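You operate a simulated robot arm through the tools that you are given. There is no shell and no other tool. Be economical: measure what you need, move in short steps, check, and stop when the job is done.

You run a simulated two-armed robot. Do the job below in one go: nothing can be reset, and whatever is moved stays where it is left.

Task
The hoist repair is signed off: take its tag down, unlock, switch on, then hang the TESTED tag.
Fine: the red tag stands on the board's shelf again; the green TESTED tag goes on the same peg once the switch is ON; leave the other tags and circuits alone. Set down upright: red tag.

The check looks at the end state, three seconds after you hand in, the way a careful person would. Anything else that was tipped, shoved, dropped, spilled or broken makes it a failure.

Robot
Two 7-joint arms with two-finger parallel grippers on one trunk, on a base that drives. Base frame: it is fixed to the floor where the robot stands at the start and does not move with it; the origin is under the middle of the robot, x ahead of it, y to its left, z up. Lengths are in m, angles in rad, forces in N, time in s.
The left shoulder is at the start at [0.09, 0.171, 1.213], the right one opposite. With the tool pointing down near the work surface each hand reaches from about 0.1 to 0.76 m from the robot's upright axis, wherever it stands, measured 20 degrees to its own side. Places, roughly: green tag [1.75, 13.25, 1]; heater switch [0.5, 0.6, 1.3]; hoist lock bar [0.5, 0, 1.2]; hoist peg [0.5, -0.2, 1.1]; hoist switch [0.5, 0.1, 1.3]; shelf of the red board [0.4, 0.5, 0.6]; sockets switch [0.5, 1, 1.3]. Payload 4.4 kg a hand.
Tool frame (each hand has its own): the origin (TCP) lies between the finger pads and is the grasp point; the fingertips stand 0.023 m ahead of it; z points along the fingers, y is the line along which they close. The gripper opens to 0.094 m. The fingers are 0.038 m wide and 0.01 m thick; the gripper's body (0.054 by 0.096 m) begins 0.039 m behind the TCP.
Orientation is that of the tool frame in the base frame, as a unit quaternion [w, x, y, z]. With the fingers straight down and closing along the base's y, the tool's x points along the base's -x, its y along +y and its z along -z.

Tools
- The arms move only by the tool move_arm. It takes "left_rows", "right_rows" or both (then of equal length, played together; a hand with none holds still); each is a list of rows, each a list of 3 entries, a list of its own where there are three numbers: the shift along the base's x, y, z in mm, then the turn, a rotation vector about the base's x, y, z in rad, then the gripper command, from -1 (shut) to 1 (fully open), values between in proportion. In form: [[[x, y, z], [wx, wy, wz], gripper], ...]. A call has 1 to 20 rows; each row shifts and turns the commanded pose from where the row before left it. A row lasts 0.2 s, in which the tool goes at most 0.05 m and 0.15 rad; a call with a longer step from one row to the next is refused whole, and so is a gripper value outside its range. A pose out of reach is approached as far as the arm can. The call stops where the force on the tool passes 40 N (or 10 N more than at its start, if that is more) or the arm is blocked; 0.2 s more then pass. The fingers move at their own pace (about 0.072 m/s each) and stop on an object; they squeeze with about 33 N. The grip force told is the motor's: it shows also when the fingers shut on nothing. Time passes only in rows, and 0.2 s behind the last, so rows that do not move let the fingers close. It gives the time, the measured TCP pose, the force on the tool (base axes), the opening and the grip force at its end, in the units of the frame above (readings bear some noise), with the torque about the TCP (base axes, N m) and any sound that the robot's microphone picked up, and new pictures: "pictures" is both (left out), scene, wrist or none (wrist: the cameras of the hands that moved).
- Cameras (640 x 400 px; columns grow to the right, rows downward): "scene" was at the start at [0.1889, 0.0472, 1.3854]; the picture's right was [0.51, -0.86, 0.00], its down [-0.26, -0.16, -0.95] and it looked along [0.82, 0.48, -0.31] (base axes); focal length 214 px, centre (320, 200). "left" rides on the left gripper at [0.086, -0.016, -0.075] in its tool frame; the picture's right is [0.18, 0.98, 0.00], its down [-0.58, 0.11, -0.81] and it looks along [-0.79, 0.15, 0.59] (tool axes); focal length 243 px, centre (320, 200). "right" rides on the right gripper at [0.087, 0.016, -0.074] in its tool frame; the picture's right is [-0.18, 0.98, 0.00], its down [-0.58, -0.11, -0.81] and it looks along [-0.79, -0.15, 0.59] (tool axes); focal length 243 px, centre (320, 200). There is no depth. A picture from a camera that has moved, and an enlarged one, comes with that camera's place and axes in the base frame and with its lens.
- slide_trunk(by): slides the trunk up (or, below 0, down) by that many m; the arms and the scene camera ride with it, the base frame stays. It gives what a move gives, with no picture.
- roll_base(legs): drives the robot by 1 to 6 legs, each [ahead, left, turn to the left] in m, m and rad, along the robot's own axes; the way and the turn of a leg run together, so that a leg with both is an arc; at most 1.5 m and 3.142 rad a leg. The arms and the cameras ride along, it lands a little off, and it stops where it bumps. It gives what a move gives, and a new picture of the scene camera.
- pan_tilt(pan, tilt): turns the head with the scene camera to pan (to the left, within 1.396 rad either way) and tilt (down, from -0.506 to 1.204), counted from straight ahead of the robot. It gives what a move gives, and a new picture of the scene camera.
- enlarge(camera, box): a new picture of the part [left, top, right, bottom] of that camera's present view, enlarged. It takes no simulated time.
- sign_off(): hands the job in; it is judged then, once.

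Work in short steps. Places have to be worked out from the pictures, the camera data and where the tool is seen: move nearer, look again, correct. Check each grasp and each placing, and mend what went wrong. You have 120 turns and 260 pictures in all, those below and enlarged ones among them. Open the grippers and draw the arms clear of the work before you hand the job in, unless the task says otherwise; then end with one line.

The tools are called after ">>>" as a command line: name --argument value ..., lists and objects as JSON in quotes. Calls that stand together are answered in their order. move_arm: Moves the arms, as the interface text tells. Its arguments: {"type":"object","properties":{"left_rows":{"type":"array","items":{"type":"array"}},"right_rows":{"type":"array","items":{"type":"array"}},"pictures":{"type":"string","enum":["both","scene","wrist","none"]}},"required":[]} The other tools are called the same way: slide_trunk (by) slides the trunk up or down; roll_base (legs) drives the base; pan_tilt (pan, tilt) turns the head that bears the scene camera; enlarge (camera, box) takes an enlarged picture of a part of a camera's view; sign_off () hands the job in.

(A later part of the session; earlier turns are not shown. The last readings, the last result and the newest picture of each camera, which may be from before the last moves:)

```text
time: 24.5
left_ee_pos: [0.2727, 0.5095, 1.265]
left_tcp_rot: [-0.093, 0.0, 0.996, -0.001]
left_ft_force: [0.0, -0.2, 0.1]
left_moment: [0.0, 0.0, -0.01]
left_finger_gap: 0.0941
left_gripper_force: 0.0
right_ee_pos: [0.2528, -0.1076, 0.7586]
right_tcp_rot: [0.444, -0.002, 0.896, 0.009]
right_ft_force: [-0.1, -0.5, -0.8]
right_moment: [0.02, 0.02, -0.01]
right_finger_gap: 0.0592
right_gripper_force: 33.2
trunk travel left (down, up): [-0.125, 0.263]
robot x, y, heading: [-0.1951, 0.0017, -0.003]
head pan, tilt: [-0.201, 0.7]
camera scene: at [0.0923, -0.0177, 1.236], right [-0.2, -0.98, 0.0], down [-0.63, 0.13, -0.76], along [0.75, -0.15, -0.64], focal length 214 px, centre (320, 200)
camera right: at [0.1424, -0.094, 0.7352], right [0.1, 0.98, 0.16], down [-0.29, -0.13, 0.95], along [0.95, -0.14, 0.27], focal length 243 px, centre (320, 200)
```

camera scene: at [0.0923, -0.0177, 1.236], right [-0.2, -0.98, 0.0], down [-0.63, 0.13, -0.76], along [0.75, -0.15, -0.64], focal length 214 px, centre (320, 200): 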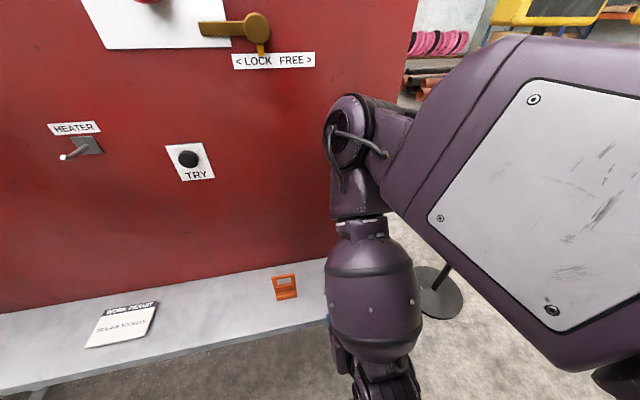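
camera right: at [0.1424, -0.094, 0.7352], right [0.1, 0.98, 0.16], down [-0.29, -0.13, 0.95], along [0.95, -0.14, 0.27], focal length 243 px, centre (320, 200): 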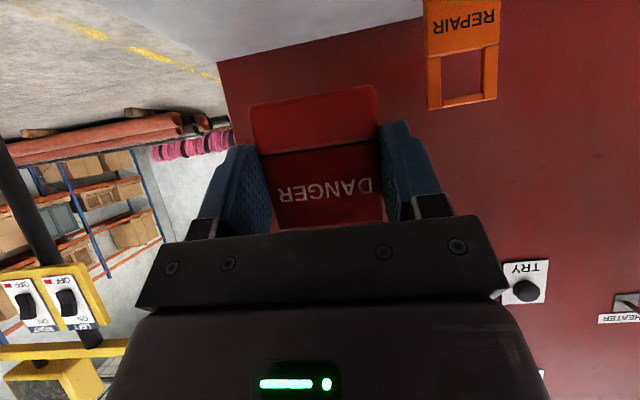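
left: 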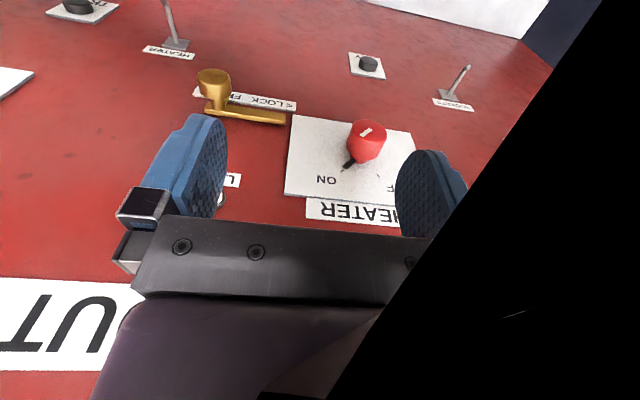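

The trunk raise shifted the hand up cleanly. Now I restore the pitch and move over the shelf end, still ~5 cm above it.

>>> move_arm --right_rows '[[[0, -5, 0], [0, -0.041, 0], -1], [[15, -5, 0], [0, -0.041, 0], -1], [[20, -6, 0], [0, 0, 0], -1], [[20, -6, 0], [0, 0, 0], -1], [[25, -4, 0], [0, 0, 0], -1], [[25, 0, -10], [0, 0, 0], -1], [[10, 0, -10], [0, 0, 0], -1], [[0, 0, 0], [0, 0, 0], -1]]'

```text
time: 26.3
left_ee_pos: [0.2733, 0.5096, 1.2651]
left_tcp_rot: [-0.093, 0.0, 0.996, -0.001]
left_ft_force: [0.2, -0.2, -0.9]
left_moment: [0.04, 0.0, -0.05]
left_finger_gap: 0.0944
left_gripper_force: 0.1
right_ee_pos: [0.3628, -0.1009, 0.7486]
right_tcp_rot: [0.481, -0.002, 0.877, 0.006]
right_ft_force: [-0.2, 0.9, 0.3]
right_moment: [-0.02, 0.01, 0.03]
right_finger_gap: 0.0594
right_gripper_force: 32.8
right hand out of reach, approached as far as the arm can: row 3, 4, 5, 6, 7
trunk travel left (down, up): [-0.125, 0.263]
robot x, y, heading: [-0.196, -0.0024, -0.003]
head pan, tilt: [-0.201, 0.7]
camera scene: at [0.0921, -0.0177, 1.2361], right [-0.2, -0.98, 0.0], down [-0.63, 0.13, -0.77], along [0.75, -0.15, -0.64], focal length 214 px, centre (320, 200)
camera right: at [0.2543, -0.0853, 0.7162], right [0.09, 0.98, 0.16], down [-0.36, -0.12, 0.92], along [0.93, -0.14, 0.35], focal length 243 px, centre (320, 200)
```

scene: 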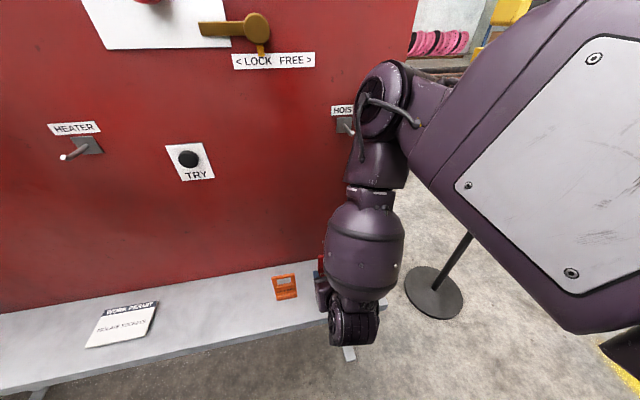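
right: 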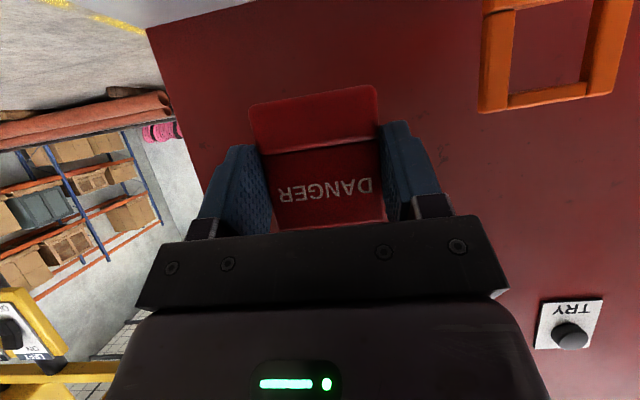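

The elbow sits high over the shelf, limiting the wrist. I back the base off 0.13 m so the arm can reach out straighter, then extend again.

>>> roll_base --legs '[[-0.13, 0, 0]]'

>>> move_arm --right_rows '[[[25, -6, -3], [0, 0, 0], -1], [[25, -6, -3], [0, 0, 0], -1], [[25, -6, -3], [0, 0, 0], -1], [[25, -6, -3], [0, 0, 0], -1], [[25, -6, -3], [0, 0, 0], -1], [[0, 0, 0], [0, 0, 0], -1]]'

```text
time: 27.6
left_ee_pos: [0.1394, 0.509, 1.2658]
left_tcp_rot: [-0.092, 0.001, 0.996, -0.001]
left_ft_force: [-1.1, 0.0, 0.6]
left_moment: [0.0, -0.02, -0.02]
left_finger_gap: 0.0938
left_gripper_force: 0.0
right_ee_pos: [0.2303, -0.1003, 0.7475]
right_tcp_rot: [0.479, -0.002, 0.878, 0.006]
right_ft_force: [0.2, -0.3, -0.2]
right_moment: [0.02, 0.0, 0.02]
right_finger_gap: 0.0595
right_gripper_force: 33.2
trunk travel left (down, up): [-0.125, 0.263]
robot x, y, heading: [-0.3245, 0.0, -0.005]
head pan, tilt: [-0.201, 0.7]
camera scene: at [-0.0408, -0.0174, 1.236], right [-0.2, -0.98, 0.0], down [-0.63, 0.13, -0.77], along [0.75, -0.15, -0.64], focal length 214 px, centre (320, 200)
```

scene: 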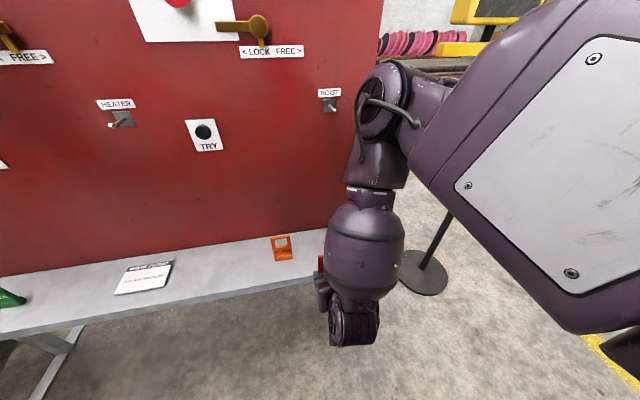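

```text
time: 29.0
left_ee_pos: [0.14, 0.5091, 1.2651]
left_tcp_rot: [-0.092, 0.001, 0.996, 0.0]
left_ft_force: [-0.7, 0.5, -0.5]
left_moment: [-0.05, 0.0, -0.02]
left_finger_gap: 0.0939
left_gripper_force: 0.0
right_ee_pos: [0.3544, -0.093, 0.7433]
right_tcp_rot: [0.479, 0.0, 0.878, 0.003]
right_ft_force: [-0.2, -0.6, -1.3]
right_moment: [0.02, 0.02, 0.01]
right_finger_gap: 0.0594
right_gripper_force: 32.6
right hand out of reach, approached as far as the arm can: row 1, 2, 3, 4, 5
trunk travel left (down, up): [-0.125, 0.263]
robot x, y, heading: [-0.3311, 0.0008, -0.001]
head pan, tilt: [-0.201, 0.7]
camera scene: at [-0.0405, -0.0174, 1.2361], right [-0.2, -0.98, 0.0], down [-0.63, 0.13, -0.77], along [0.75, -0.15, -0.64], focal length 214 px, centre (320, 200)
camera right: at [0.2458, -0.0766, 0.7105], right [0.1, 0.98, 0.16], down [-0.36, -0.12, 0.92], along [0.93, -0.15, 0.35], focal length 243 px, centre (320, 200)
```

scene: 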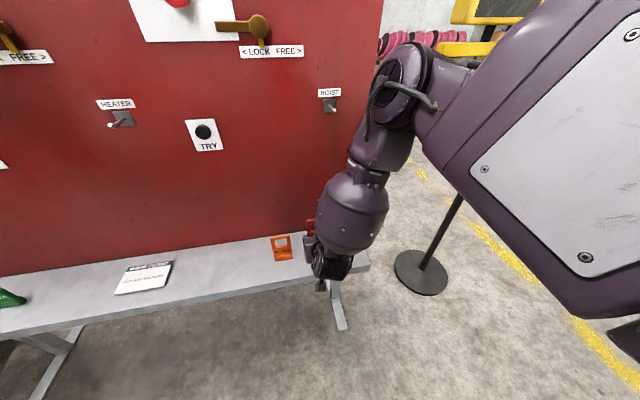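
right: 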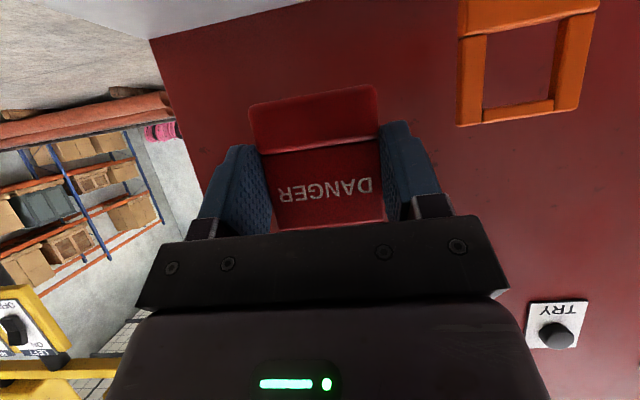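

The hand is inboard of the shoulder, which hampers it. I back off, shift the base left 0.17 m, then swing the hand out right.

>>> roll_base --legs '[[-0.15, 0, 0], [0, 0.17, 0]]'

>>> move_arm --right_rows '[[[0, -30, 0], [0, 0, 0], -1], [[0, -35, 0], [0, 0, 0], -1], [[0, -35, 0], [0, 0, 0], -1], [[0, -35, 0], [0, 0, 0], -1], [[0, -35, 0], [0, 0, 0], -1], [[0, -35, 0], [0, 0, 0], -1], [[0, 0, 0], [0, 0, 0], -1]]'

```text
time: 32.1
left_ee_pos: [-0.0068, 0.6793, 1.2655]
left_tcp_rot: [-0.093, -0.001, 0.996, -0.001]
left_ft_force: [-0.2, 0.0, -0.3]
left_moment: [-0.03, 0.01, 0.0]
left_finger_gap: 0.0942
left_gripper_force: 0.2
right_ee_pos: [0.2098, 0.0783, 0.7421]
right_tcp_rot: [0.479, -0.001, 0.878, 0.004]
right_ft_force: [-0.3, 1.0, -0.6]
right_moment: [0.02, 0.0, 0.01]
right_finger_gap: 0.0595
right_gripper_force: 32.8
trunk travel left (down, up): [-0.125, 0.263]
robot x, y, heading: [-0.4787, 0.171, -0.005]
head pan, tilt: [-0.201, 0.7]
camera scene: at [-0.1864, 0.1531, 1.236], right [-0.2, -0.98, 0.0], down [-0.63, 0.13, -0.76], along [0.75, -0.15, -0.64], focal length 214 px, centre (320, 200)
```

scene: 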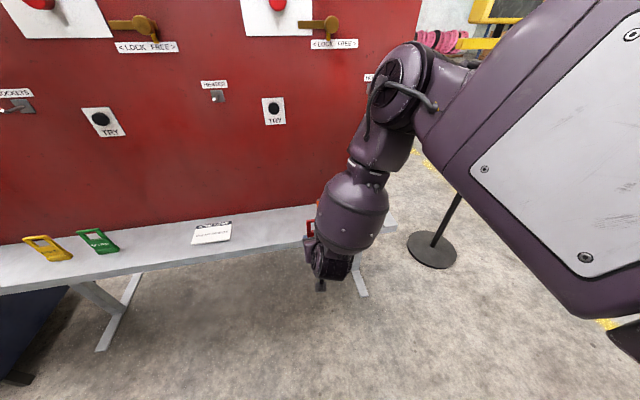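

```text
time: 33.7
left_ee_pos: [-0.0065, 0.6796, 1.2654]
left_tcp_rot: [-0.093, 0.0, 0.996, -0.001]
left_ft_force: [0.1, 0.8, -0.3]
left_moment: [0.01, -0.02, 0.03]
left_finger_gap: 0.0942
left_gripper_force: 0.0
right_ee_pos: [0.2253, 0.0456, 0.7951]
right_tcp_rot: [0.474, 0.004, 0.88, -0.007]
right_ft_force: [0.5, 0.5, -0.9]
right_moment: [0.01, -0.02, 0.02]
right_finger_gap: 0.0592
right_gripper_force: 33.1
right hand out of reach, approached as far as the arm can: row 1, 2, 3, 4, 5, 6
trunk travel left (down, up): [-0.125, 0.263]
robot x, y, heading: [-0.4721, 0.1705, -0.002]
head pan, tilt: [-0.201, 0.7]
camera scene: at [-0.1862, 0.1529, 1.2359], right [-0.2, -0.98, 0.0], down [-0.63, 0.13, -0.76], along [0.75, -0.15, -0.64], focal length 214 px, centre (320, 200)
camera right: at [0.1169, 0.0631, 0.7646], right [0.12, 0.98, 0.15], down [-0.36, -0.1, 0.93], along [0.93, -0.16, 0.34], focal length 243 px, centre (320, 200)
```

scene: 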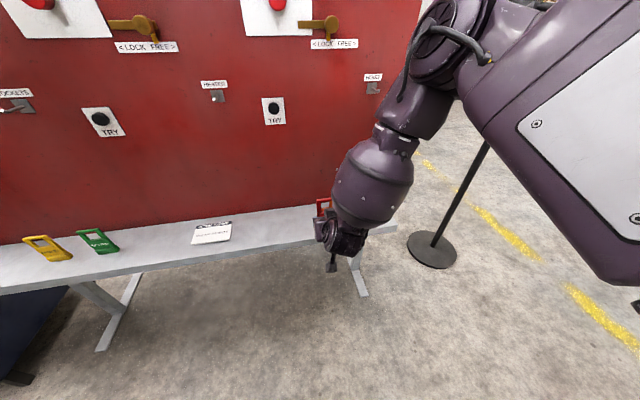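
right: 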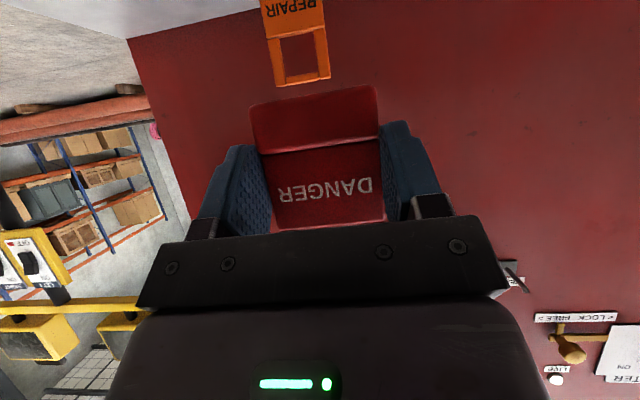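

Pointing straight ahead jams the wrist; the forearm comes in from the right, so I try yawing the hand left, which does not matter for where the tag faces.

>>> move_arm --right_rows '[[[0, 0, 0], [0, 0, 0.12], -1], [[0, 0, 0], [0, 0, 0.12], -1], [[0, 0, 0], [0, 0, 0.12], -1], [[0, 0, 0], [0, 0, 0.12], -1], [[0, 0, 0], [0, 0, 0], -1]]'

```text
time: 34.9
left_ee_pos: [-0.0078, 0.6786, 1.2663]
left_tcp_rot: [-0.092, 0.0, 0.996, 0.0]
left_ft_force: [-0.1, 0.2, 1.0]
left_moment: [-0.01, 0.02, 0.03]
left_finger_gap: 0.094
left_gripper_force: 0.1
right_ee_pos: [0.2291, 0.1548, 0.8379]
right_tcp_rot: [0.466, -0.12, 0.875, 0.05]
right_ft_force: [0.2, -0.4, -0.1]
right_moment: [-0.01, -0.02, 0.01]
right_finger_gap: 0.0593
right_gripper_force: 32.9
right hand out of reach, approached as far as the arm can: row 1, 2, 3, 4
trunk travel left (down, up): [-0.125, 0.263]
robot x, y, heading: [-0.4734, 0.173, -0.001]
head pan, tilt: [-0.201, 0.7]
camera scene: at [-0.1868, 0.1525, 1.2362], right [-0.2, -0.98, 0.0], down [-0.63, 0.13, -0.77], along [0.75, -0.15, -0.64], focal length 214 px, centre (320, 200)
camera right: at [0.1183, 0.1419, 0.8072], right [-0.15, 0.98, 0.13], down [-0.31, -0.17, 0.94], along [0.94, 0.1, 0.33], focal length 243 px, centre (320, 200)
```

scene: 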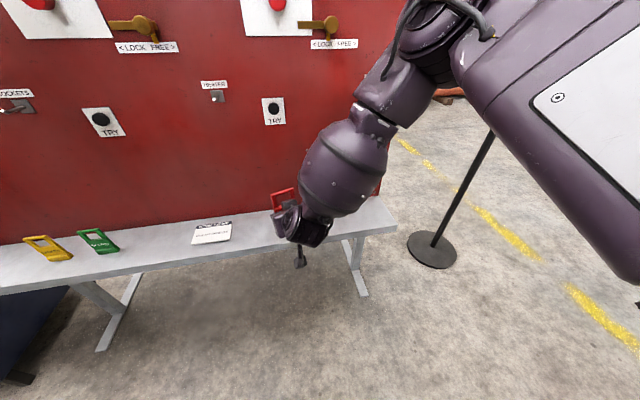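
right: 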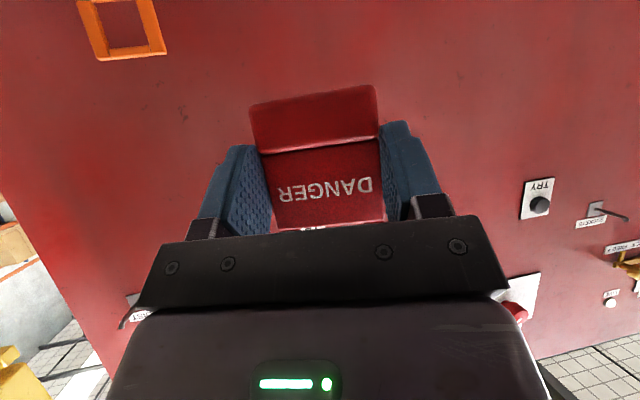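

Yawing left made it worse (the hand drifted left and up), so I yaw the other way.

>>> move_arm --right_rows '[[[0, 0, 0], [0, 0, -0.14], -1], [[0, 0, 0], [0, 0, -0.14], -1], [[0, 0, 0], [0, 0, -0.14], -1], [[0, 0, 0], [0, 0, -0.14], -1], [[0, 0, 0], [0, 0, -0.14], -1], [[0, 0, 0], [0, 0, -0.14], -1], [[0, 0, 0], [0, 0, 0], -1], [[0, 0, 0], [0, 0, 0], -1]]'

```text
time: 36.7
left_ee_pos: [-0.0076, 0.6802, 1.265]
left_tcp_rot: [-0.092, 0.0, 0.996, -0.002]
left_ft_force: [0.2, -0.3, 0.4]
left_moment: [0.0, 0.0, 0.02]
left_finger_gap: 0.094
left_gripper_force: 0.1
right_ee_pos: [0.2281, 0.1552, 0.8372]
right_tcp_rot: [0.444, 0.249, 0.848, -0.144]
right_ft_force: [0.1, -0.7, -0.4]
right_moment: [0.0, -0.03, 0.0]
right_finger_gap: 0.0594
right_gripper_force: 33.2
trunk travel left (down, up): [-0.125, 0.263]
robot x, y, heading: [-0.4745, 0.168, 0.0]
head pan, tilt: [-0.201, 0.7]
camera scene: at [-0.1864, 0.1528, 1.236], right [-0.2, -0.98, 0.0], down [-0.63, 0.13, -0.76], along [0.75, -0.15, -0.64], focal length 214 px, centre (320, 200)
camera right: at [0.1452, 0.2287, 0.8062], right [0.63, 0.77, 0.13], down [-0.33, 0.11, 0.94], along [0.7, -0.63, 0.33], focal length 243 px, centre (320, 200)
```

scene: 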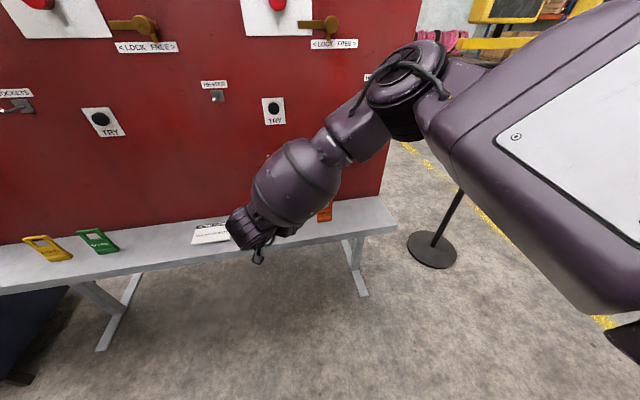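
right: 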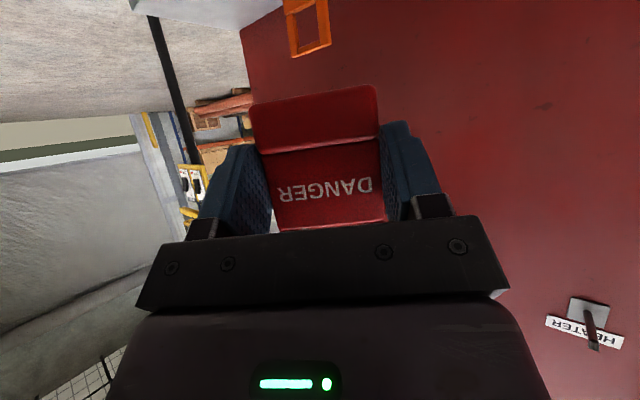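

Yaw right frees the arm. The shelf between the orange tag (y≈0.02) and the permit (y≈0.44) is free, so I will stand the tag near y≈0.19. I lower the hand now in front of the shelf to test reach.

>>> move_arm --right_rows '[[[0, 0, -30], [0, 0, 0], -1], [[0, 5, -30], [0, 0, 0], -1], [[0, 5, -30], [0, 0, 0], -1], [[0, 5, -30], [0, 0, 0], -1], [[0, 0, 0], [0, 0, 0], -1]]'

```text
time: 37.9
left_ee_pos: [-0.007, 0.6789, 1.2666]
left_tcp_rot: [-0.092, 0.0, 0.996, -0.001]
left_ft_force: [1.5, 1.1, 0.8]
left_moment: [0.02, 0.01, 0.03]
left_finger_gap: 0.094
left_gripper_force: 0.2
right_ee_pos: [0.2294, 0.1696, 0.7161]
right_tcp_rot: [0.445, 0.248, 0.849, -0.143]
right_ft_force: [-0.1, 0.0, -0.4]
right_moment: [-0.01, 0.01, 0.01]
right_finger_gap: 0.0593
right_gripper_force: 33.2
trunk travel left (down, up): [-0.125, 0.263]
robot x, y, heading: [-0.4733, 0.1696, 0.003]
head pan, tilt: [-0.201, 0.7]
camera scene: at [-0.187, 0.1527, 1.2363], right [-0.2, -0.98, 0.0], down [-0.63, 0.13, -0.77], along [0.75, -0.15, -0.64], focal length 214 px, centre (320, 200)
camera right: at [0.146, 0.2445, 0.6856], right [0.63, 0.77, 0.13], down [-0.33, 0.11, 0.94], along [0.7, -0.63, 0.33], focal length 243 px, centre (320, 200)
```

scene: 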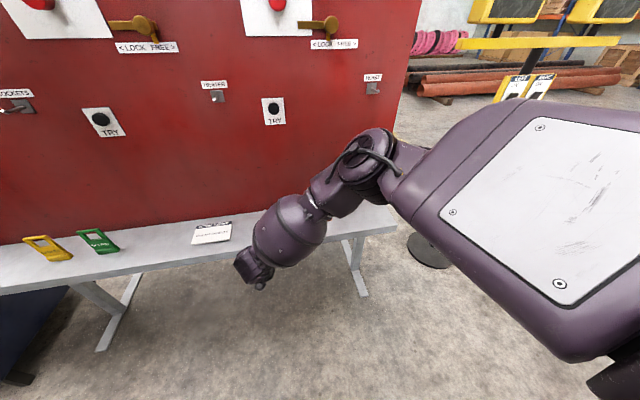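
right: 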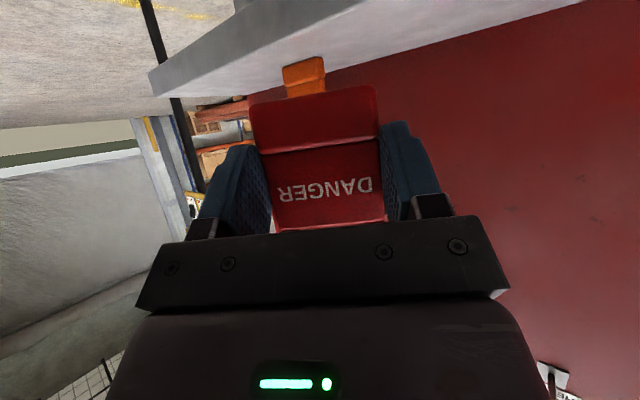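

The arm moves freely here. Before placing I check whether the tag is upright in the grip, from an enlarged wrist view.

>>> enlarge --camera "right" --box '[236, 75, 396, 235]'

>>> pan_tilt --pan 0.1 --tilt 0.75

>>> enlarge --camera "scene" --box '[270, 150, 470, 275]'

```text
2.50 times, centred on (316, 155) of right
camera zoom: at [0.146, 0.2445, 0.6856], right [0.63, 0.77, 0.13], down [-0.33, 0.11, 0.94], along [0.7, -0.63, 0.33], focal length 606 px, centre (330, 312)
```

zoom: 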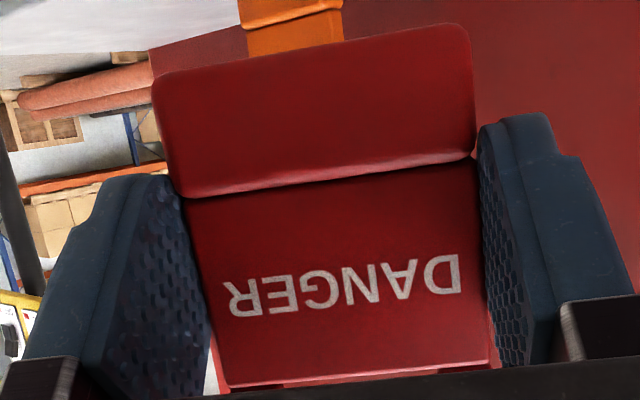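

```text
time: 38.7
left_ee_pos: [-0.0075, 0.68, 1.2658]
left_tcp_rot: [-0.093, -0.001, 0.996, -0.001]
left_ft_force: [-0.5, -0.7, 0.9]
left_moment: [0.0, 0.04, -0.01]
left_finger_gap: 0.0936
left_gripper_force: 0.0
right_ee_pos: [0.2294, 0.1703, 0.7152]
right_tcp_rot: [0.444, 0.249, 0.849, -0.144]
right_ft_force: [0.4, 0.0, 0.4]
right_moment: [0.01, 0.01, 0.02]
right_finger_gap: 0.0591
right_gripper_force: 32.5
trunk travel left (down, up): [-0.125, 0.263]
robot x, y, heading: [-0.4751, 0.17, 0.0]
head pan, tilt: [0.099, 0.75]
camera scene: at [-0.1872, 0.1779, 1.2318], right [0.1, -1.0, 0.0], down [-0.68, -0.07, -0.73], along [0.73, 0.07, -0.68], focal length 214 px, centre (320, 200)
```

scene: 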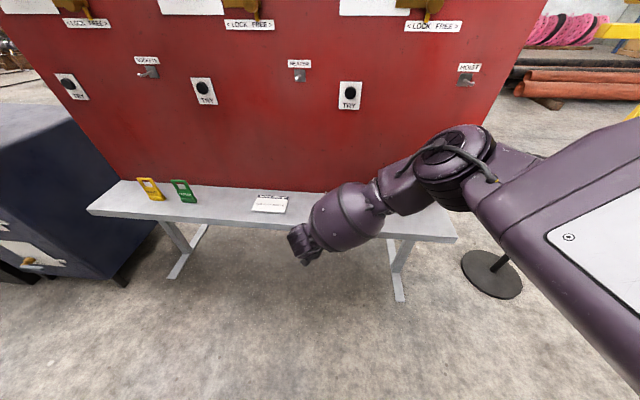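

```text
3.20 times, centred on (370, 212) of scene
camera zoom: at [-0.1872, 0.1779, 1.2318], right [0.1, -1.0, 0.0], down [-0.68, -0.07, -0.73], along [0.73, 0.07, -0.68], focal length 686 px, centre (160, 160)
```

zoom: 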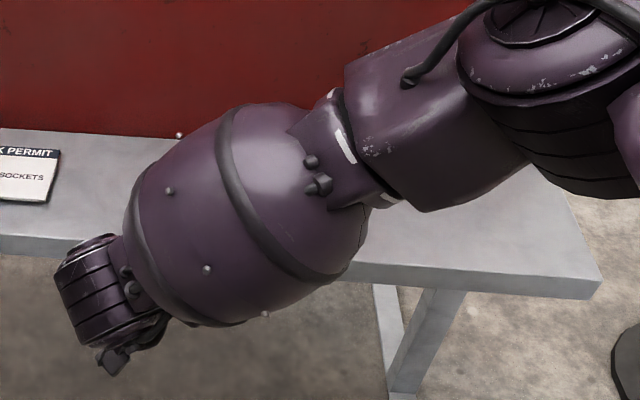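

The tag is upright within a degree or two. I shift left 7 cm to keep the forearm away from the orange tag, then drive forward so the tag is over the shelf with ~5 cm clearance.

>>> roll_base --legs '[[0, 0.07, 0], [0.14, 0, 0]]'

>>> move_arm --right_rows '[[[0, 0, 0], [0, 0, 0], -1]]' --pictures "wrist"

```text
time: 40.9
left_ee_pos: [0.134, 0.7477, 1.2663]
left_tcp_rot: [-0.093, 0.002, 0.996, 0.0]
left_ft_force: [-0.3, 0.3, 0.2]
left_moment: [0.01, 0.04, 0.02]
left_finger_gap: 0.094
left_gripper_force: 0.0
right_ee_pos: [0.3688, 0.2379, 0.7152]
right_tcp_rot: [0.444, 0.251, 0.848, -0.146]
right_ft_force: [0.1, 0.7, -1.1]
right_moment: [-0.03, -0.01, -0.02]
right_finger_gap: 0.0595
right_gripper_force: 32.9
trunk travel left (down, up): [-0.125, 0.263]
robot x, y, heading: [-0.3354, 0.24, 0.001]
head pan, tilt: [0.099, 0.75]
camera scene: at [-0.0475, 0.2468, 1.2317], right [0.1, -1.0, 0.0], down [-0.68, -0.07, -0.73], along [0.73, 0.07, -0.68], focal length 214 px, centre (320, 200)
```

scene: 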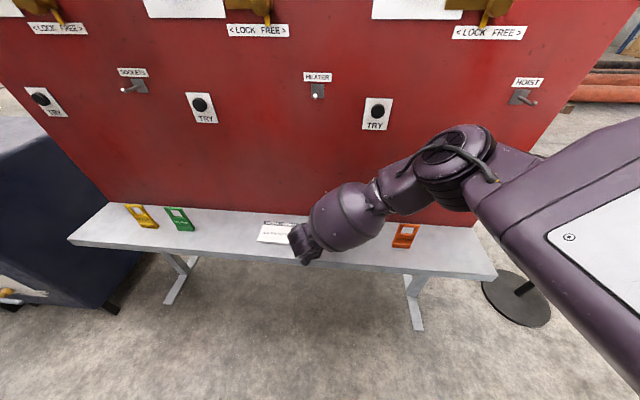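

```text
time: 41.3
left_ee_pos: [0.134, 0.7487, 1.2653]
left_tcp_rot: [-0.093, 0.002, 0.996, -0.001]
left_ft_force: [0.4, -0.1, 0.0]
left_moment: [0.01, 0.01, 0.0]
left_finger_gap: 0.094
left_gripper_force: 0.0
right_ee_pos: [0.3685, 0.2377, 0.715]
right_tcp_rot: [0.444, 0.25, 0.848, -0.144]
right_ft_force: [0.8, -0.2, -0.6]
right_moment: [-0.03, -0.02, -0.02]
right_finger_gap: 0.0591
right_gripper_force: 33.5
trunk travel left (down, up): [-0.125, 0.263]
robot x, y, heading: [-0.3346, 0.2378, -0.009]
head pan, tilt: [0.099, 0.75]
camera right: at [0.2855, 0.312, 0.6855], right [0.63, 0.76, 0.13], down [-0.33, 0.11, 0.94], along [0.7, -0.63, 0.32], focal length 243 px, centre (320, 200)
```

right: 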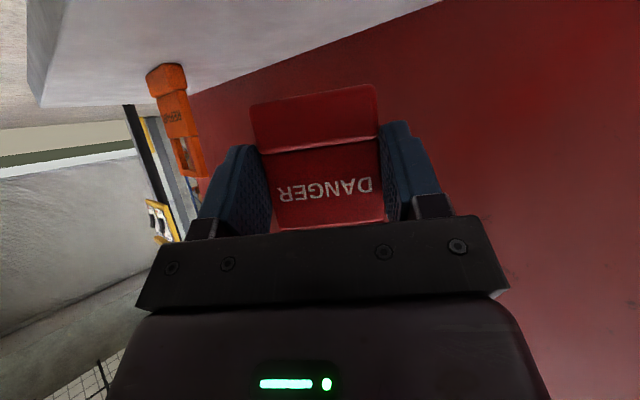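

I need the shelf edge and height precisely before lowering, so I enlarge the scene around the hand.

>>> enlarge --camera "scene" --box '[240, 180, 432, 300]'

>>> enlarge --camera "scene" --box '[60, 180, 220, 280]'

```text
3.33 times, centred on (336, 240) of scene
camera zoom: at [-0.0481, 0.2468, 1.2319], right [0.1, -1.0, 0.0], down [-0.68, -0.07, -0.73], along [0.73, 0.07, -0.68], focal length 715 px, centre (267, 67)
```

zoom: 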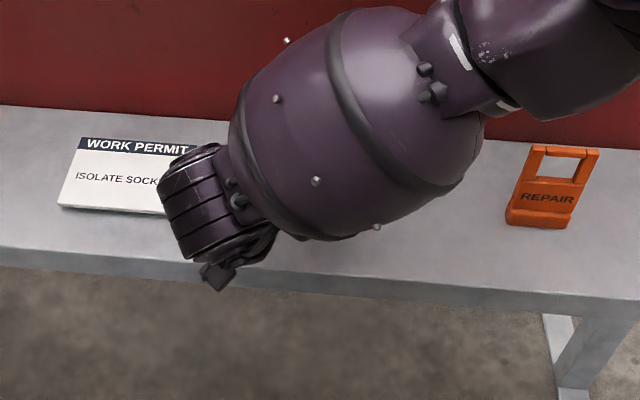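

```text
4.00 times, centred on (140, 230) of scene
camera zoom: at [-0.0481, 0.2468, 1.2319], right [0.1, -1.0, 0.0], down [-0.68, -0.07, -0.73], along [0.73, 0.07, -0.68], focal length 858 px, centre (1040, 80)
```

zoom: 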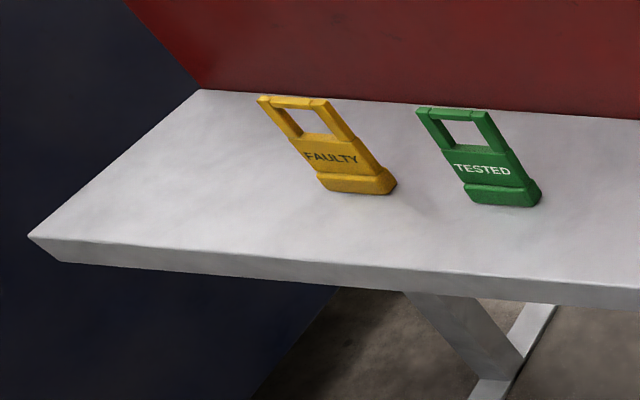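

Shelf top z≈0.632, front edge x≈0.318. Contact is expected at TCP z≈0.667; the camera stays in front of the edge. I descend 40 mm, then creep.

>>> move_arm --right_rows '[[[0, 0, -15], [0, 0, 0], -1], [[0, 0, -15], [0, 0, 0], -1], [[0, 0, -8], [0, 0, 0], -1], [[0, 0, 0], [0, 0, 0], -1]]' --pictures "both"

```text
time: 42.3
left_ee_pos: [0.1334, 0.7481, 1.2642]
left_tcp_rot: [-0.092, 0.002, 0.996, 0.001]
left_ft_force: [0.4, 0.5, 1.0]
left_moment: [0.02, 0.0, 0.02]
left_finger_gap: 0.0939
left_gripper_force: 0.0
right_ee_pos: [0.3688, 0.2393, 0.6769]
right_tcp_rot: [0.445, 0.25, 0.848, -0.144]
right_ft_force: [-0.3, -0.3, 0.0]
right_moment: [-0.04, 0.02, -0.01]
right_finger_gap: 0.0591
right_gripper_force: 32.9
trunk travel left (down, up): [-0.125, 0.263]
robot x, y, heading: [-0.3363, 0.2417, -0.007]
head pan, tilt: [0.099, 0.75]
camera scene: at [-0.048, 0.2468, 1.2318], right [0.1, -1.0, 0.0], down [-0.68, -0.07, -0.73], along [0.73, 0.07, -0.68], focal length 214 px, centre (320, 200)
camera right: at [0.2857, 0.3126, 0.6477], right [0.63, 0.76, 0.13], down [-0.33, 0.11, 0.94], along [0.7, -0.63, 0.33], focal length 243 px, centre (320, 200)
```

scene: 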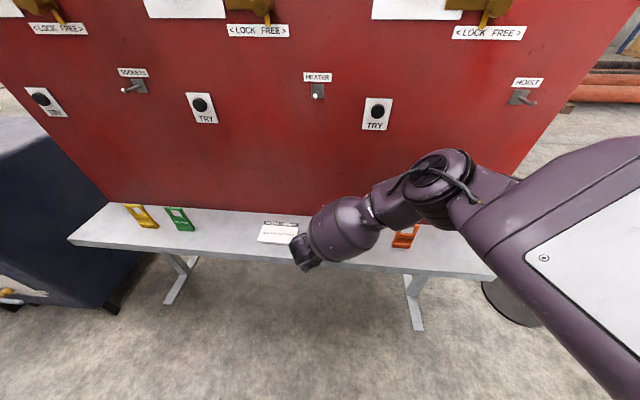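
right: 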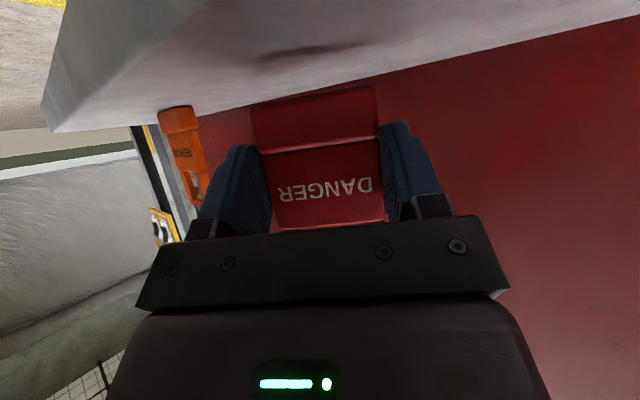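

Still free. I creep down in 2 mm steps until the tag touches.

>>> move_arm --right_rows '[[[0, 0, -2], [0, 0, 0], -1], [[0, 0, -2], [0, 0, 0], -1], [[0, 0, -2], [0, 0, 0], -1], [[0, 0, -2], [0, 0, 0], -1], [[0, 0, -1], [0, 0, 0], -1]]' --pictures "wrist"

```text
time: 43.5
left_ee_pos: [0.1346, 0.7485, 1.265]
left_tcp_rot: [-0.093, 0.002, 0.996, 0.0]
left_ft_force: [-0.4, 1.1, 1.2]
left_moment: [0.01, 0.01, -0.03]
left_finger_gap: 0.0939
left_gripper_force: 0.0
right_ee_pos: [0.3682, 0.2378, 0.6674]
right_tcp_rot: [0.444, 0.25, 0.848, -0.145]
right_ft_force: [0.3, 0.1, -0.8]
right_moment: [-0.01, 0.02, 0.01]
right_finger_gap: 0.0592
right_gripper_force: 33.1
trunk travel left (down, up): [-0.125, 0.263]
robot x, y, heading: [-0.3329, 0.2406, -0.004]
head pan, tilt: [0.099, 0.75]
camera right: at [0.2858, 0.3118, 0.6381], right [0.63, 0.76, 0.13], down [-0.33, 0.11, 0.94], along [0.7, -0.63, 0.33], focal length 243 px, centre (320, 200)
```

right: 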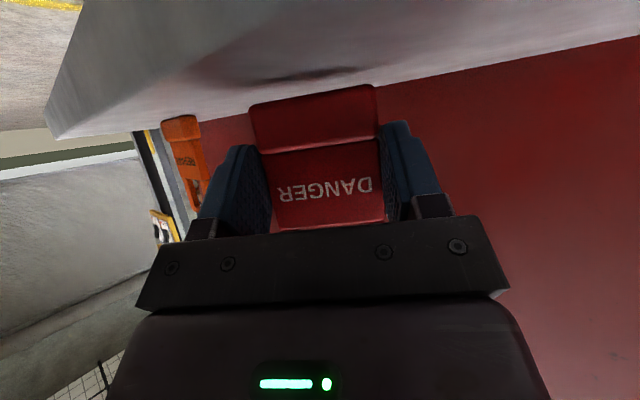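

Shadow is closing on the foot; not touching yet. Continue.

>>> move_arm --right_rows '[[[0, 0, -2], [0, 0, 0], -1], [[0, 0, -2], [0, 0, 0], -1]]' --pictures "wrist"

>>> enlarge --camera "right" --box '[220, 40, 420, 165]'

```text
time: 44.1
left_ee_pos: [0.1342, 0.747, 1.2647]
left_tcp_rot: [-0.092, 0.001, 0.996, -0.001]
left_ft_force: [-1.0, 0.0, -0.6]
left_moment: [0.01, 0.0, 0.0]
left_finger_gap: 0.0938
left_gripper_force: 0.0
right_ee_pos: [0.3679, 0.2382, 0.6646]
right_tcp_rot: [0.444, 0.25, 0.848, -0.144]
right_ft_force: [-0.8, 0.8, 0.1]
right_moment: [-0.03, -0.02, 0.01]
right_finger_gap: 0.0593
right_gripper_force: 32.6
trunk travel left (down, up): [-0.125, 0.263]
robot x, y, heading: [-0.3377, 0.2416, -0.002]
head pan, tilt: [0.099, 0.75]
camera right: at [0.2853, 0.3117, 0.6342], right [0.63, 0.76, 0.13], down [-0.33, 0.11, 0.94], along [0.7, -0.63, 0.32], focal length 243 px, centre (320, 200)
```

right: 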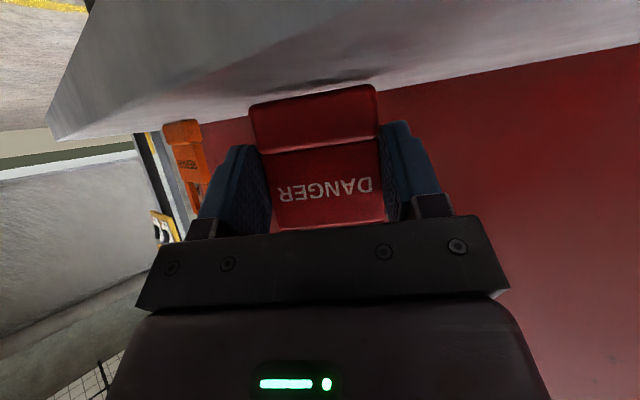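

```text
3.20 times, centred on (320, 102) of right
camera zoom: at [0.2853, 0.3117, 0.6342], right [0.63, 0.76, 0.13], down [-0.33, 0.11, 0.94], along [0.7, -0.63, 0.32], focal length 776 px, centre (320, 512)
```

zoom: 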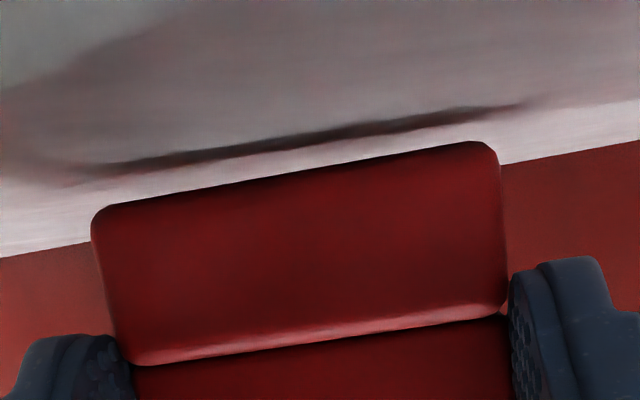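

About 4–5 mm remain between foot and contact shadow. I go down 3 mm more, then 1 mm steps.

>>> move_arm --right_rows '[[[0, 0, -2], [0, 0, 0], -1], [[0, 0, -1.5], [0, 0, 0], -1], [[0, 0, -1], [0, 0, 0], -1], [[0, 0, 0], [0, 0, 0], -1]]' --pictures "none"

>>> enlarge --camera "right" --box '[220, 40, 420, 165]'

```text
time: 45.1
left_ee_pos: [0.1335, 0.749, 1.2664]
left_tcp_rot: [-0.093, 0.001, 0.996, -0.001]
left_ft_force: [-0.4, 0.3, -0.2]
left_moment: [-0.01, 0.02, -0.01]
left_finger_gap: 0.0941
left_gripper_force: 0.0
right_ee_pos: [0.3687, 0.2377, 0.6603]
right_tcp_rot: [0.445, 0.251, 0.847, -0.145]
right_ft_force: [-0.3, 0.6, 4.7]
right_moment: [0.11, -0.1, 0.01]
right_finger_gap: 0.0593
right_gripper_force: 32.9
trunk travel left (down, up): [-0.125, 0.263]
robot x, y, heading: [-0.3347, 0.2403, -0.004]
head pan, tilt: [0.099, 0.75]
```

```text
3.20 times, centred on (320, 102) of right
camera zoom: at [0.2859, 0.3122, 0.6308], right [0.63, 0.76, 0.13], down [-0.33, 0.11, 0.94], along [0.7, -0.63, 0.33], focal length 776 px, centre (320, 512)
```

zoom: 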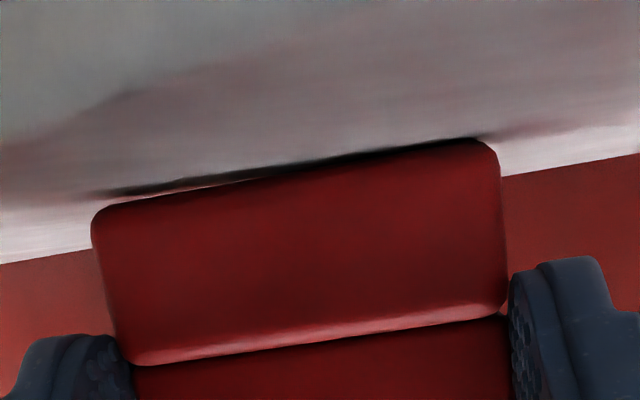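

The foot touches (4.7 N up), one corner ~1.5 mm high, so it will settle flat. I release in steps.

>>> move_arm --right_rows '[[[0, 0, -0.5], [0, 0, 0], -1], [[0, 0, 0], [0, 0, 0], 0.35], [[0, 0, 0], [0, 0, 0], 0.5], [[0, 0, 0], [0, 0, 0], 0.8], [[0, 0, 0], [0, 0, 0], 1], [[0, 0, 0], [0, 0, 0], 1]]'

```text
time: 46.5
left_ee_pos: [0.134, 0.7473, 1.2648]
left_tcp_rot: [-0.093, 0.002, 0.996, 0.0]
left_ft_force: [0.6, 0.9, 0.5]
left_moment: [0.0, 0.0, 0.0]
left_finger_gap: 0.0941
left_gripper_force: 0.0
right_ee_pos: [0.3685, 0.2376, 0.6587]
right_tcp_rot: [0.444, 0.25, 0.848, -0.145]
right_ft_force: [0.2, -0.2, 0.1]
right_moment: [-0.01, 0.03, 0.01]
right_finger_gap: 0.094
right_gripper_force: 0.1
trunk travel left (down, up): [-0.125, 0.263]
robot x, y, heading: [-0.3362, 0.2378, -0.002]
head pan, tilt: [0.099, 0.75]
camera scene: at [-0.0479, 0.2468, 1.2318], right [0.1, -1.0, 0.0], down [-0.68, -0.07, -0.73], along [0.73, 0.07, -0.68], focal length 214 px, centre (320, 200)
camera right: at [0.2858, 0.3119, 0.6295], right [0.63, 0.76, 0.13], down [-0.33, 0.11, 0.94], along [0.7, -0.63, 0.33], focal length 243 px, centre (320, 200)
```

scene: 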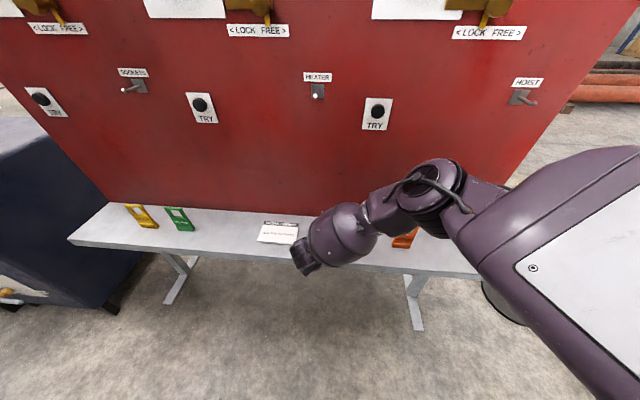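
right: 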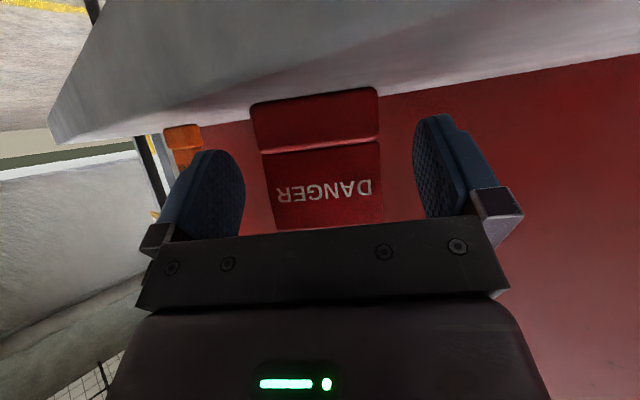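

The tag stands. I withdraw back along the tool axis.

>>> move_arm --right_rows '[[[-14, 9, 11], [0, 0, 0], 1], [[-20, 13, 16], [0, 0, 0], 1], [[-20, 13, 16], [0, 0, 0], 1], [[-28, 18, 22], [0, 0, 0], 1], [[-28, 18, 22], [0, 0, 0], 1]]'

```text
time: 47.7
left_ee_pos: [0.1332, 0.749, 1.2658]
left_tcp_rot: [-0.093, 0.001, 0.996, -0.001]
left_ft_force: [0.5, 0.2, 0.5]
left_moment: [0.0, -0.01, -0.02]
left_finger_gap: 0.0938
left_gripper_force: 0.0
right_ee_pos: [0.2577, 0.3091, 0.7466]
right_tcp_rot: [0.446, 0.249, 0.848, -0.144]
right_ft_force: [0.2, -0.7, -0.3]
right_moment: [-0.02, 0.04, 0.02]
right_finger_gap: 0.094
right_gripper_force: 0.0
trunk travel left (down, up): [-0.125, 0.263]
robot x, y, heading: [-0.3388, 0.2368, -0.002]
head pan, tilt: [0.099, 0.75]
camera scene: at [-0.0486, 0.2471, 1.232], right [0.1, -1.0, 0.0], down [-0.68, -0.07, -0.73], along [0.73, 0.07, -0.68], focal length 214 px, centre (320, 200)
camera right: at [0.1753, 0.3834, 0.717], right [0.63, 0.76, 0.13], down [-0.33, 0.12, 0.94], along [0.7, -0.63, 0.33], focal length 243 px, centre (320, 200)
```

scene: 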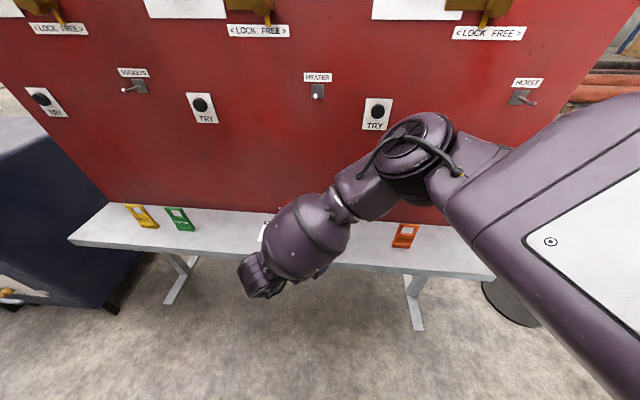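
right: 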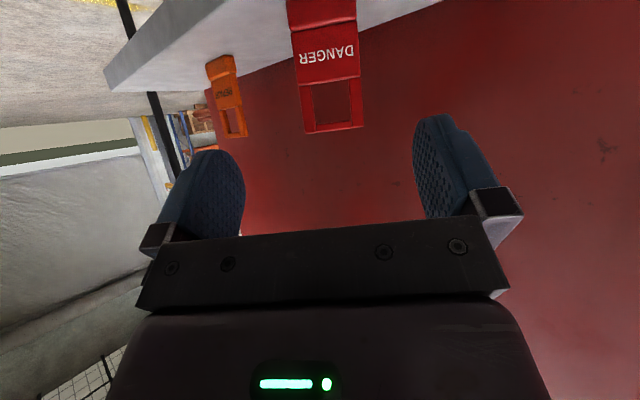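

The red tag stands upright on the shelf. Next are lock and switch; the left arm, with the robot turned a little right, should point at the board comfortably. I back off, restore the trunk, and fold the right arm up and out.

>>> roll_base --legs '[[-0.3, 0, 0]]'

>>> slide_trunk --by 0.1

>>> move_arm --right_rows '[[[-20, -40, 10], [0, 0, 0], 0], [[-20, -40, 10], [0, 0, 0], 0], [[-20, -40, 20], [0, 0, 0], 0], [[-20, -40, 20], [0, 0, 0], 0], [[-20, -30, 30], [0, 0, 0], 0], [[-20, -30, 30], [0, 0, 0], 0], [[-20, -20, 35], [0, 0, 0], 0], [[-20, -20, 35], [0, 0, 0], 0], [[-20, -20, 35], [0, 0, 0], 0], [[-20, -20, 35], [0, 0, 0], 0]]' --pictures "scene"

```text
time: 49.7
left_ee_pos: [-0.1648, 0.7493, 1.2643]
left_tcp_rot: [-0.093, 0.003, 0.996, -0.001]
left_ft_force: [-1.2, 0.9, 0.1]
left_moment: [0.03, 0.0, 0.04]
left_finger_gap: 0.094
left_gripper_force: 0.1
right_ee_pos: [-0.0407, 0.309, 0.7457]
right_tcp_rot: [0.444, 0.251, 0.848, -0.145]
right_ft_force: [-0.3, 0.1, 0.4]
right_moment: [-0.04, 0.02, -0.01]
right_finger_gap: 0.0942
right_gripper_force: 0.1
trunk travel left (down, up): [-0.125, 0.263]
robot x, y, heading: [-0.6343, 0.2451, -0.006]
head pan, tilt: [0.099, 0.75]
camera scene: at [-0.3472, 0.2479, 1.2318], right [0.09, -1.0, 0.0], down [-0.68, -0.06, -0.73], along [0.73, 0.07, -0.68], focal length 214 px, centre (320, 200)
```

scene: 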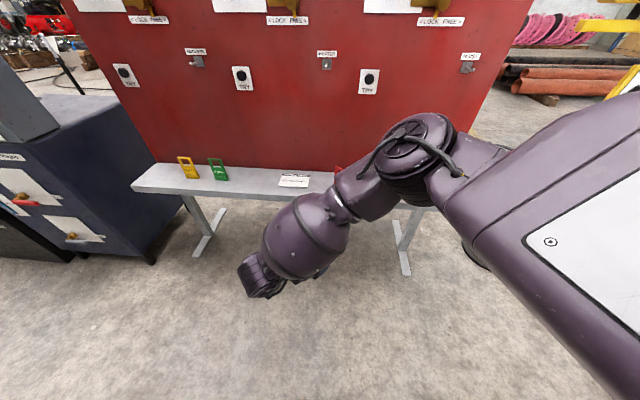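

```text
time: 51.1
left_ee_pos: [-0.1637, 0.7481, 1.3644]
left_tcp_rot: [-0.093, 0.002, 0.996, 0.0]
left_ft_force: [-0.4, -0.1, -0.5]
left_moment: [0.02, 0.01, 0.01]
left_finger_gap: 0.0939
left_gripper_force: 0.1
right_ee_pos: [-0.0405, 0.3097, 0.8461]
right_tcp_rot: [0.444, 0.249, 0.848, -0.145]
right_ft_force: [-0.3, 0.4, -0.9]
right_moment: [-0.01, -0.01, 0.03]
right_finger_gap: 0.0942
right_gripper_force: 0.0
trunk travel left (down, up): [-0.225, 0.163]
robot x, y, heading: [-0.632, 0.2427, -0.005]
head pan, tilt: [0.099, 0.75]
```

```text
time: 53.3
left_ee_pos: [-0.1639, 0.7487, 1.365]
left_tcp_rot: [-0.093, 0.003, 0.996, -0.001]
left_ft_force: [-0.5, -0.1, 0.0]
left_moment: [0.0, 0.01, 0.0]
left_finger_gap: 0.0941
left_gripper_force: 0.2
right_ee_pos: [-0.1875, 0.0603, 1.0203]
right_tcp_rot: [0.444, 0.25, 0.848, -0.144]
right_ft_force: [-0.5, 0.2, -0.4]
right_moment: [0.01, -0.02, 0.0]
right_finger_gap: 0.0472
right_gripper_force: 0.1
right hand out of reach, approached as far as the arm can: row 8, 9, 10
trunk travel left (down, up): [-0.225, 0.163]
robot x, y, heading: [-0.6315, 0.2398, -0.007]
head pan, tilt: [0.099, 0.75]
camera scene: at [-0.4428, 0.2482, 1.346], right [0.09, -1.0, 0.0], down [-0.68, -0.06, -0.73], along [0.73, 0.07, -0.68], focal length 214 px, centre (320, 200)
```

scene: 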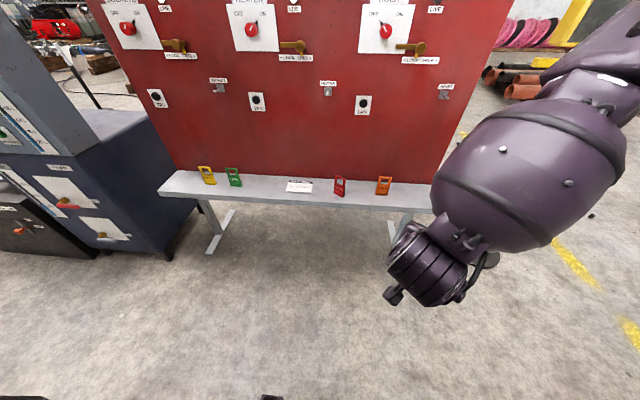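

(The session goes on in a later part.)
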